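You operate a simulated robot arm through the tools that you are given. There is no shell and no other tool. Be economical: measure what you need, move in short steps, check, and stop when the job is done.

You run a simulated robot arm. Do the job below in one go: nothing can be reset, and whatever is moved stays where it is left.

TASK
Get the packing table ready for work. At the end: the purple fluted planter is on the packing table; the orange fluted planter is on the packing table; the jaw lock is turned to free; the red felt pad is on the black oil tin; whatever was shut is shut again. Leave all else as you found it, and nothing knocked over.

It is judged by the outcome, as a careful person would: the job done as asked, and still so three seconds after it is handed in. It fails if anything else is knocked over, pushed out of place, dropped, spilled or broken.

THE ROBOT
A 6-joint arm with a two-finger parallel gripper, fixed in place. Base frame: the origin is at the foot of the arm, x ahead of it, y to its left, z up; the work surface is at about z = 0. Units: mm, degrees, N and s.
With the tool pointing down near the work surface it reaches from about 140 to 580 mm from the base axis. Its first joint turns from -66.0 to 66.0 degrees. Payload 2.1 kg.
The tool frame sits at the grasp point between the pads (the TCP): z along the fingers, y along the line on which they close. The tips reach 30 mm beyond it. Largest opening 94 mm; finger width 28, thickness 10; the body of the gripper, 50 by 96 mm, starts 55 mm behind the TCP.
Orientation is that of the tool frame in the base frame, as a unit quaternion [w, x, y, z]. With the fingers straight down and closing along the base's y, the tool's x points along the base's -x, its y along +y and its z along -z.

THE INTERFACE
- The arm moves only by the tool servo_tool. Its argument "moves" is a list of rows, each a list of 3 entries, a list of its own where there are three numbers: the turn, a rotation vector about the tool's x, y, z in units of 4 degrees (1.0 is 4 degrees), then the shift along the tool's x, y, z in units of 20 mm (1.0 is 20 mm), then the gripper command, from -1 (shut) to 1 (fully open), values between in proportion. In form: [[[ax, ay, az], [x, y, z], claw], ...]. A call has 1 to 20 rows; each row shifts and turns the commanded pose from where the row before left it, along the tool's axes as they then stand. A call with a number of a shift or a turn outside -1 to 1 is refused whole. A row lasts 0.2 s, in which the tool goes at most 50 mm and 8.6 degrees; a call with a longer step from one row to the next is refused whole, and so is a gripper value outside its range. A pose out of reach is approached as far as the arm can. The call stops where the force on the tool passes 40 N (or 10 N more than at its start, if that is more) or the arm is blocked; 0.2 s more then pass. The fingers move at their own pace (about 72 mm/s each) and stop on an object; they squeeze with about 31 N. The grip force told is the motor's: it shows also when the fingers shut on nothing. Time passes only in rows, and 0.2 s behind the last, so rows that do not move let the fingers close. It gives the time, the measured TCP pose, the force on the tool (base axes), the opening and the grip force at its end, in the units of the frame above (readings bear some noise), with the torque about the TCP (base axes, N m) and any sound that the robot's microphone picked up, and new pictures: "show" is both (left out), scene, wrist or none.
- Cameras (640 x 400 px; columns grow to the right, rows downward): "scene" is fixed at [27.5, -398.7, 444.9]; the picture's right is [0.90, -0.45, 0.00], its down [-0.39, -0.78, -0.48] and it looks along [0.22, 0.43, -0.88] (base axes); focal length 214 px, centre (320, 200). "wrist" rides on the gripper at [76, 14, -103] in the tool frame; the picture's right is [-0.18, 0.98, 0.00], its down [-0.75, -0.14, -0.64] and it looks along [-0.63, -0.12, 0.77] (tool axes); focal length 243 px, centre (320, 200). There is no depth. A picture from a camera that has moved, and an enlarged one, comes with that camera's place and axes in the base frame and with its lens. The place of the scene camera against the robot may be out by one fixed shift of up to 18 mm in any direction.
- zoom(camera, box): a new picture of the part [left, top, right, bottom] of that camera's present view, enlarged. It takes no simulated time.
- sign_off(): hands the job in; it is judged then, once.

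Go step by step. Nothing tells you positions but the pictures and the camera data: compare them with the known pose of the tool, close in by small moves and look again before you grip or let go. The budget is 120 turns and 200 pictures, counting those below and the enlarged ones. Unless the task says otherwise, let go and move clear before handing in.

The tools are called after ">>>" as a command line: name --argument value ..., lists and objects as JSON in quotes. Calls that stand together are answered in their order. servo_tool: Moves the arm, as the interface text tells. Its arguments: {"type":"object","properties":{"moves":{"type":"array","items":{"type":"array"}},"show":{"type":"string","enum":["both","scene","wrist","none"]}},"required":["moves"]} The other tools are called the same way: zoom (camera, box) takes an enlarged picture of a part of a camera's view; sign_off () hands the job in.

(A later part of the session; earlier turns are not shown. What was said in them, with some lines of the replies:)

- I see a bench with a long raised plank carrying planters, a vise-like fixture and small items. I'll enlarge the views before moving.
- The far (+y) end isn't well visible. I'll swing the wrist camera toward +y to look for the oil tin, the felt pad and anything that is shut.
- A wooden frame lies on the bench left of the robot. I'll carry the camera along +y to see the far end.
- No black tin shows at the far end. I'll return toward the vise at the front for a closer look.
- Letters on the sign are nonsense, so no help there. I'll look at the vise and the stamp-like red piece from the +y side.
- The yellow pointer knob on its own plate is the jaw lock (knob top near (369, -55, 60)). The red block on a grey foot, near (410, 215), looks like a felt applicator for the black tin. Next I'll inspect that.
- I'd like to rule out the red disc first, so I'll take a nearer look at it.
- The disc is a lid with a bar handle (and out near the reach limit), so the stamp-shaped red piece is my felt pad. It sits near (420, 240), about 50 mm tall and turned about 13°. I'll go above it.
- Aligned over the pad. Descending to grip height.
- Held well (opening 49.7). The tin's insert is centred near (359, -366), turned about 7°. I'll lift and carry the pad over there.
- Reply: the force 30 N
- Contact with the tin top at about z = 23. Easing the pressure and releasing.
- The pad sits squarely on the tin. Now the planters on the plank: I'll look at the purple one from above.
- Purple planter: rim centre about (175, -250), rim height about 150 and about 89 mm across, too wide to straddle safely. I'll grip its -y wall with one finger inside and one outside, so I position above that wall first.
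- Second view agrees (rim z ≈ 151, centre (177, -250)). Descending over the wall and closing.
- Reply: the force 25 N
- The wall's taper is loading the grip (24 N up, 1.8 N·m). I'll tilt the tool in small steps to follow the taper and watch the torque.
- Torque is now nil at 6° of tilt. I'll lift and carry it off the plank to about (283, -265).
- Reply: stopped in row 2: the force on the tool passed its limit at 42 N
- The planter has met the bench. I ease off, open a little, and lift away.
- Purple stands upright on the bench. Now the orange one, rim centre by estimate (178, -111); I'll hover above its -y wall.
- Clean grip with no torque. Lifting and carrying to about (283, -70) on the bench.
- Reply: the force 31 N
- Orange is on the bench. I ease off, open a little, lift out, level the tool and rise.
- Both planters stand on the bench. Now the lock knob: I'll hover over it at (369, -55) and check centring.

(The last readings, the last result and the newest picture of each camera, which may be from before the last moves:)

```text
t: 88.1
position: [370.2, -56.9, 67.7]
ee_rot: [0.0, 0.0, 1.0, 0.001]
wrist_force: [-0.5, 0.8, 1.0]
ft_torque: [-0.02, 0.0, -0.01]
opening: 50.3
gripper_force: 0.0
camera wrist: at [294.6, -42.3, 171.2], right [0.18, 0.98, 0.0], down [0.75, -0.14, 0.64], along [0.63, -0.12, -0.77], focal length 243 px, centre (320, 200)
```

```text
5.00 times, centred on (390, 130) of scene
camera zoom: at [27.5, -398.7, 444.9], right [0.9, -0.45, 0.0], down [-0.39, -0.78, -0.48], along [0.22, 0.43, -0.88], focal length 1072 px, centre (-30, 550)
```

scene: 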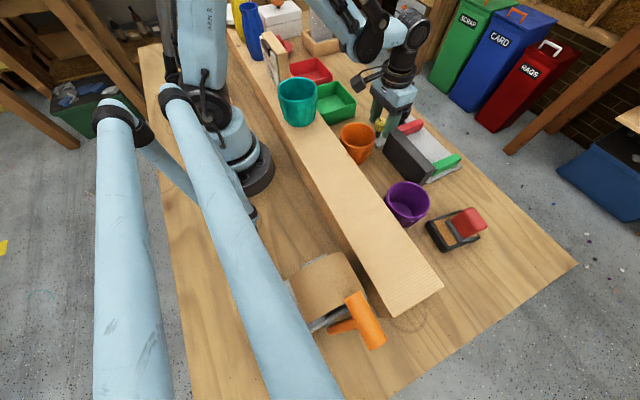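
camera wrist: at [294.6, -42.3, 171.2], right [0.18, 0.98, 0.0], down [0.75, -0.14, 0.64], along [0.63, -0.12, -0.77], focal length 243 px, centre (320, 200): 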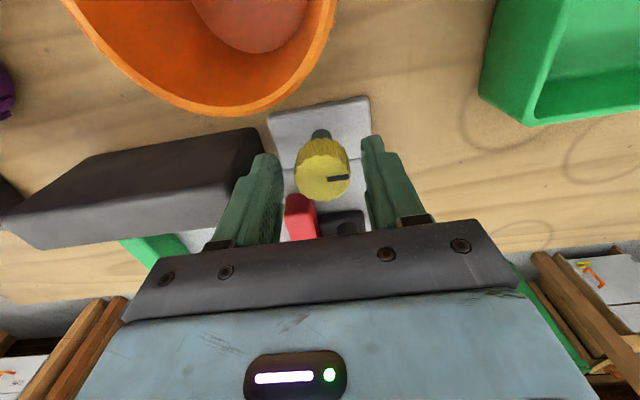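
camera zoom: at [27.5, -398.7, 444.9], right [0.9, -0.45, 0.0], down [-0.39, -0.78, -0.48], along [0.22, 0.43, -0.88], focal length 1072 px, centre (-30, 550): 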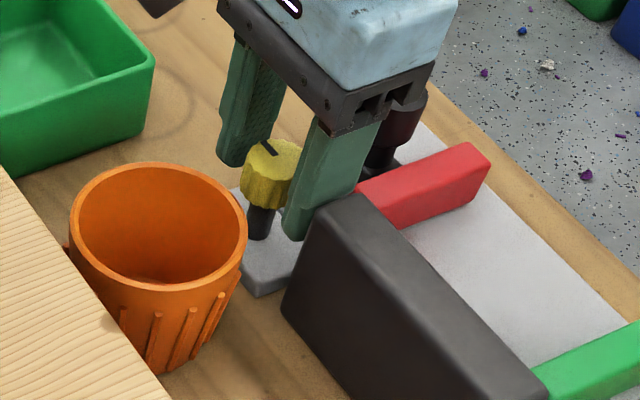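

Centred over the knob. I'll close on it and try a small turn, watching the torque.

>>> servo_tool --moves '[[[0, 0, 0], [0, 0.04, 0], -0.2], [[0, 0, 0], [0, 0, 0], -0.5], [[0, 0, 0], [0, 0, 0], -1], [[0, 0, 0], [0, 0, 0], -1], [[0, 0, 0], [0, 0, 0], -1]]' --show "none"

>>> servo_tool --moves '[[[0, 0, 0.5], [0, 0, 0], -1], [[0, 0, 0.5], [0, 0, 0], -1], [[0, 0, 0.5], [0, 0, 0], -1], [[0, 0, 0], [0, 0, 0], -1]]' --show "wrist"

```text
t: 89.3
position: [367.6, -54.8, 66.9]
ee_rot: [0.0, -0.002, 1.0, 0.001]
wrist_force: [0.9, 13.8, -12.6]
ft_torque: [0.01, -0.07, 0.02]
opening: 31.7
gripper_force: 45.2
```

```text
t: 90.3
position: [370.4, -55.3, 67.5]
ee_rot: [-0.001, 0.052, 0.999, 0.002]
wrist_force: [-10.2, 19.1, -20.4]
ft_torque: [0.21, 0.57, 0.34]
opening: 31.5
gripper_force: 45.3
camera wrist: at [296.8, -33.4, 171.6], right [0.28, 0.96, 0.0], down [0.74, -0.22, 0.64], along [0.61, -0.18, -0.77], focal length 243 px, centre (320, 200)
```

wrist: 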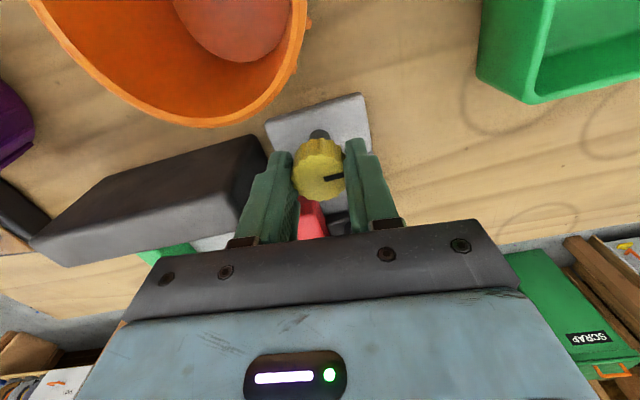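

>>> servo_tool --moves '[[[0, 0, -0.5], [0, 0.05, 0], -1], [[0, 0, -0.5], [0, 0, 0], -1], [[0, 0, -0.5], [0, 0, 0], -1], [[0, 0, 0], [0, 0, 0], -1]]' --show "none"

>>> servo_tool --moves '[[[0, 0, -0.5], [0, 0, 0], -1], [[0, 0, -0.5], [0, 0, 0], -1], [[0, 0, -0.5], [0, 0, 0], -1], [[0, 0, 0], [0, 0, 0], -1]]' --show "wrist"

```text
t: 91.3
position: [370.4, -55.6, 68.2]
ee_rot: [-0.002, 0.0, 1.0, 0.0]
wrist_force: [-19.3, 8.4, -16.3]
ft_torque: [0.06, -0.39, 0.01]
opening: 31.5
gripper_force: 44.5
```

```text
t: 92.1
position: [368.6, -55.3, 68.8]
ee_rot: [-0.001, -0.052, 0.999, 0.0]
wrist_force: [0.8, 0.0, -7.2]
ft_torque: [0.02, 0.36, 0.03]
opening: 31.2
gripper_force: 45.0
stopped in row 4: the force on the tool passed its limit at 41 N (the readings are from after the stop); the commanded pose is now the measured one
camera wrist: at [293.9, -48.5, 171.7], right [0.08, 1.0, 0.0], down [0.76, -0.06, 0.64], along [0.64, -0.05, -0.77], focal length 243 px, centre (320, 200)
```

wrist: 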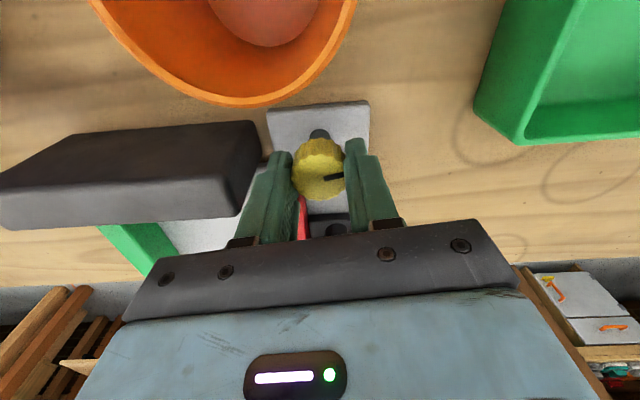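

Clockwise met about 0.34 N·m of resistance, counter-clockwise almost none. I'll keep turning counter-clockwise in small steps.

>>> servo_tool --moves '[[[0, 0, -0.5], [0, 0, 0], -1], [[0, 0, -0.5], [0, 0, 0], -1], [[0, 0, -0.5], [0, 0, 0], -1], [[0, 0, -0.5], [0, 0, 0], -1], [[0, 0, -0.5], [0, 0, 0], -1], [[0, 0, 0], [0, 0, 0], -1]]' --show "wrist"

```text
t: 93.5
position: [369.7, -55.9, 68.9]
ee_rot: [0.0, -0.139, 0.99, 0.001]
wrist_force: [6.7, 7.2, -12.3]
ft_torque: [0.1, -0.33, 0.01]
opening: 31.5
gripper_force: 45.2
camera wrist: at [293.8, -62.2, 171.7], right [-0.09, 1.0, 0.0], down [0.76, 0.07, 0.64], along [0.64, 0.06, -0.77], focal length 243 px, centre (320, 200)
```

wrist: 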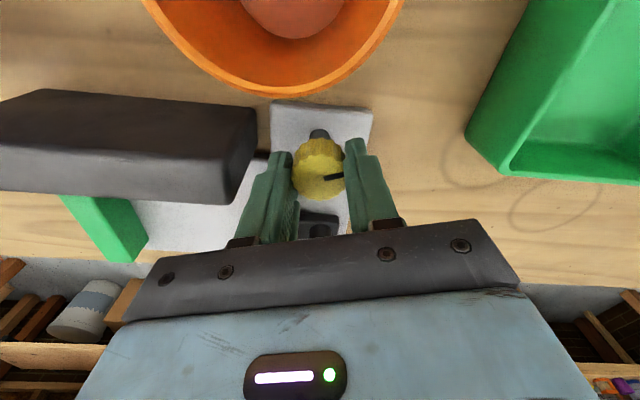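

The knob turns with the fingers with no resistance. Continuing.

>>> servo_tool --moves '[[[0, 0, -0.6], [0, 0, 0], -1], [[0, 0, -0.6], [0, 0, 0], -1], [[0, 0, -0.6], [0, 0, 0], -1], [[0, 0, -0.6], [0, 0, 0], -1], [[0, 0, -0.6], [0, 0, 0], -1], [[0, 0, -0.6], [0, 0, 0], -1], [[0, 0, -0.6], [0, 0, 0], -1], [[0, 0, -0.6], [0, 0, 0], -1], [[0, 0, -0.6], [0, 0, 0], -1], [[0, 0, -0.6], [0, 0, 0], -1], [[0, 0, 0], [0, 0, 0], -1]]' --show "wrist"

```text
t: 94.7
position: [369.5, -54.5, 68.3]
ee_rot: [0.0, -0.236, 0.972, 0.002]
wrist_force: [1.0, 0.8, -6.8]
ft_torque: [-0.13, 0.25, -0.03]
opening: 31.2
gripper_force: 44.9
stopped in row 5: the force on the tool passed its limit at 43 N (the readings are from after the stop); the commanded pose is now the measured one
camera wrist: at [296.7, -77.1, 171.7], right [-0.29, 0.96, 0.0], down [0.74, 0.22, 0.64], along [0.61, 0.19, -0.77], focal length 243 px, centre (320, 200)
```

wrist: 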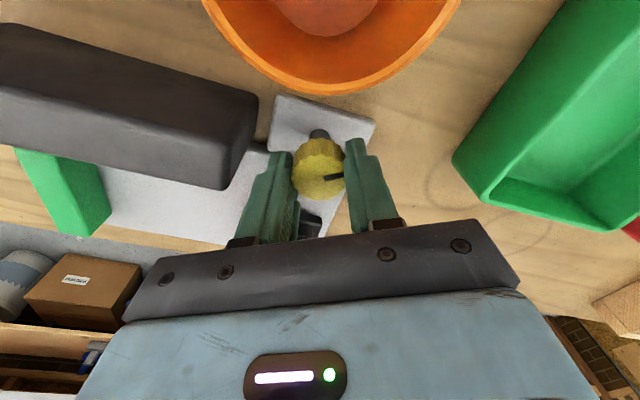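

>>> servo_tool --moves '[[[0, 0, -0.6], [0, 0, 0], -1], [[0, 0, -0.6], [0, 0, 0], -1], [[0, 0, -0.6], [0, 0, 0], -1], [[0, 0, -0.6], [0, 0, 0], -1], [[0, 0, -0.6], [0, 0, 0], -1], [[0, 0, -0.6], [0, 0, 0], -1]]' --show "none"

>>> servo_tool --moves '[[[0, 0, -0.6], [0, 0, 0], -1], [[0, 0, -0.6], [0, 0, 0], -1], [[0, 0, -0.6], [0, 0, 0], -1], [[0, 0, -0.6], [0, 0, 0], -1], [[0, 0, -0.6], [0, 0, 0], -1], [[0, 0, -0.6], [0, 0, 0], -1]]' --show "wrist"

```text
t: 96.1
position: [368.4, -55.1, 67.0]
ee_rot: [0.0, -0.357, 0.934, 0.001]
wrist_force: [-3.6, 2.2, -21.0]
ft_torque: [-0.32, -0.27, -0.03]
opening: 31.4
gripper_force: 45.1
```

```text
t: 97.1
position: [369.8, -55.4, 68.7]
ee_rot: [0.001, -0.43, 0.903, 0.002]
wrist_force: [-0.2, 0.3, -7.4]
ft_torque: [-0.06, 0.03, 0.01]
opening: 31.4
gripper_force: 44.7
stopped in row 5: the force on the tool passed its limit at 41 N (the readings are from after the stop); the commanded pose is now the measured one
camera wrist: at [311.6, -104.9, 171.7], right [-0.65, 0.76, 0.0], down [0.58, 0.49, 0.64], along [0.49, 0.42, -0.77], focal length 243 px, centre (320, 200)
```

wrist: 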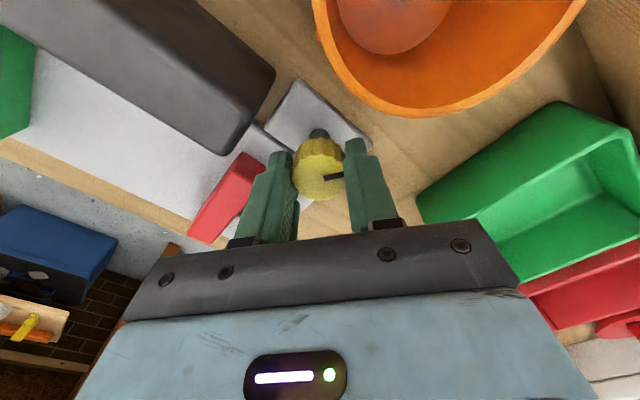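

>>> servo_tool --moves '[[[0, 0, -0.6], [0, 0, 0], -1], [[0, 0, -0.6], [0, 0, 0], -1], [[0, 0, -0.6], [0, 0, 0], -1], [[0, 0, -0.6], [0, 0, 0], -1], [[0, 0, -0.6], [0, 0, 0], -1]]' --show "none"

>>> servo_tool --moves '[[[0, 0, -0.6], [0, 0, 0], -1], [[0, 0, -0.6], [0, 0, 0], -1], [[0, 0, -0.6], [0, 0, 0], -1], [[0, 0, -0.6], [0, 0, 0], -1], [[0, 0, -0.6], [0, 0, 0], -1]]' --show "wrist"

```text
t: 98.3
position: [370.0, -55.0, 68.5]
ee_rot: [0.001, -0.521, 0.853, 0.003]
wrist_force: [5.2, 7.2, -30.1]
ft_torque: [-0.1, -0.15, 0.01]
opening: 31.7
gripper_force: 44.8
```

```text
t: 99.5
position: [368.1, -54.3, 69.4]
ee_rot: [0.001, -0.608, 0.794, 0.001]
wrist_force: [0.1, 5.7, -28.7]
ft_torque: [0.85, -0.44, 0.0]
opening: 31.6
gripper_force: 44.8
camera wrist: at [337.0, -124.7, 172.0], right [-0.9, 0.43, 0.0], down [0.33, 0.69, 0.64], along [0.28, 0.58, -0.76], focal length 243 px, centre (320, 200)
```

wrist: 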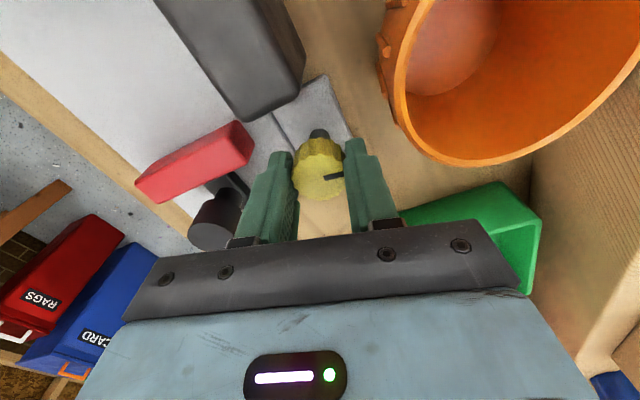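

>>> servo_tool --moves '[[[0, 0, -0.6], [0, 0, 0.05], -1], [[0, 0, -0.6], [0, 0, 0], -1], [[0, 0, -0.6], [0, 0, 0], -1], [[0, 0, -0.6], [0, 0, 0], -1], [[0, 0, 0], [0, 0, 0], -1]]' --show "none"

>>> servo_tool --moves '[[[0, 0, -0.5], [0, 0, 0], -1], [[0, 0, -0.5], [0, 0, 0], -1], [[0, 0, -0.5], [0, 0, 0], -1], [[0, 0, 0], [0, 0, 0], -1]]' --show "wrist"

```text
t: 100.7
position: [369.9, -55.3, 67.8]
ee_rot: [0.0, -0.673, 0.74, 0.001]
wrist_force: [-4.2, 5.4, 35.9]
ft_torque: [-0.07, 0.05, -0.52]
opening: 31.3
gripper_force: 45.7
```

```text
t: 101.7
position: [368.3, -54.8, 68.0]
ee_rot: [-0.001, 0.711, -0.704, -0.002]
wrist_force: [-3.3, -1.4, -20.9]
ft_torque: [0.34, -0.02, -0.54]
opening: 31.8
gripper_force: 45.1
camera wrist: at [356.7, -131.3, 170.8], right [-0.98, 0.18, 0.0], down [0.13, 0.75, 0.64], along [0.11, 0.63, -0.76], focal length 243 px, centre (320, 200)
```

wrist: 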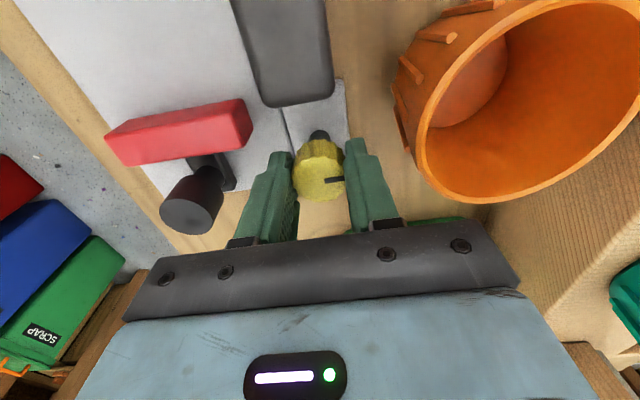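

Firm stop at about 90° (-0.5 N·m), so the lock is at its other end. I'll release straight from here and rise.

>>> servo_tool --moves '[[[0, 0, 0], [0, 0, 0], -0.2], [[0, 0, 0], [0, 0, 0], -0.1], [[0, 0, 0], [0, 0, 0], -0.1], [[0, 0, 0], [0, 0, -0.6], -0.1], [[0, 0, 0], [0, 0, -0.9], -0.1], [[0, 0, 0], [0, 0, -0.9], -0.1], [[0, 0, 0], [0, 0, -0.9], -0.1], [[0, 0, 0], [0, 0, -0.9], -0.1], [[0, 0, 0], [0, 0, -0.9], -0.1], [[0, 0, 0], [0, 0, -0.9], -0.1]]'

>>> zoom --camera "wrist" --box '[220, 60, 420, 220]'

>>> zoom --camera "scene" --box '[320, 80, 480, 200]'

```text
t: 103.9
position: [370.0, -54.8, 188.9]
ee_rot: [-0.001, 0.71, -0.704, -0.001]
wrist_force: [0.0, 2.1, 0.5]
ft_torque: [0.02, 0.02, -0.01]
opening: 42.1
gripper_force: 0.0
camera wrist: at [357.9, -131.5, 291.5], right [-0.98, 0.18, 0.0], down [0.13, 0.75, 0.64], along [0.11, 0.64, -0.76], focal length 243 px, centre (320, 200)
```

scene: 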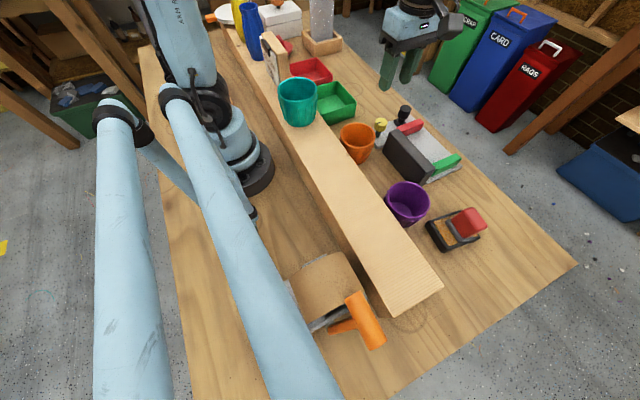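
wrist: 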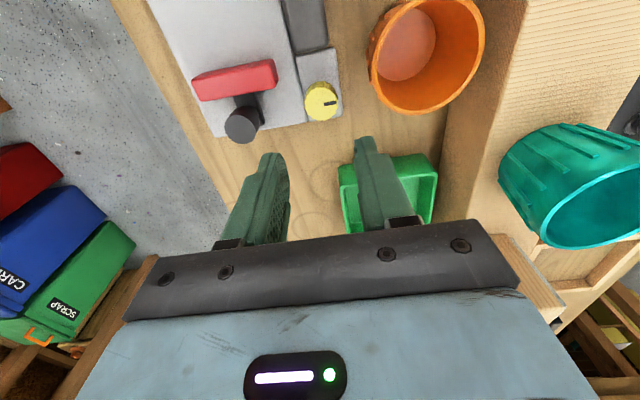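

```text
2.50 times, centred on (320, 140) of wrist
camera zoom: at [357.9, -131.5, 291.5], right [-0.98, 0.18, 0.0], down [0.13, 0.75, 0.64], along [0.11, 0.64, -0.76], focal length 606 px, centre (320, 350)
```

zoom: 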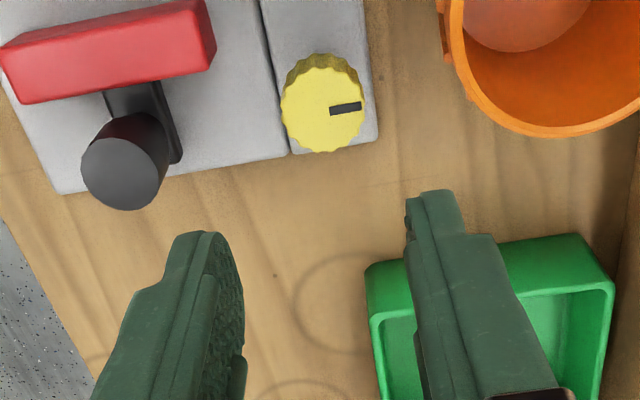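

```text
3.33 times, centred on (400, 140) of scene
camera zoom: at [27.5, -398.7, 444.9], right [0.9, -0.45, 0.0], down [-0.39, -0.78, -0.48], along [0.22, 0.43, -0.88], focal length 715 px, centre (53, 400)
```

zoom: 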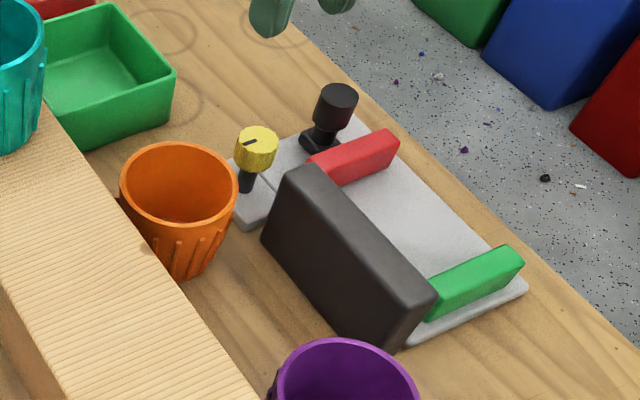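

The purple and orange planters stand on the bench, the red pad is on the black tin, and the lock pointer has turned exactly 90° from stop to stop. The jaws have not moved, nothing was opened, and the arm is clear, so I'm handing in.

>>> sign_off

```text
The job is handed in.
```

I've handed the job in: both planters are on the bench, the jaw lock is turned, and the red pad is on the black tin. Nothing was opened or knocked over. Three of these rest on my reading of the scene:

- **Packing table:** I took it to be the bench and moved both planters down to it from the raised plank.
- **Jaw lock:** it has no marking for "free". I turned the yellow knob 90° from the stop where it started to its other stop.
- **Red felt pad:** I took it to be the red block on a grey foot, not the red disc with a bar handle.
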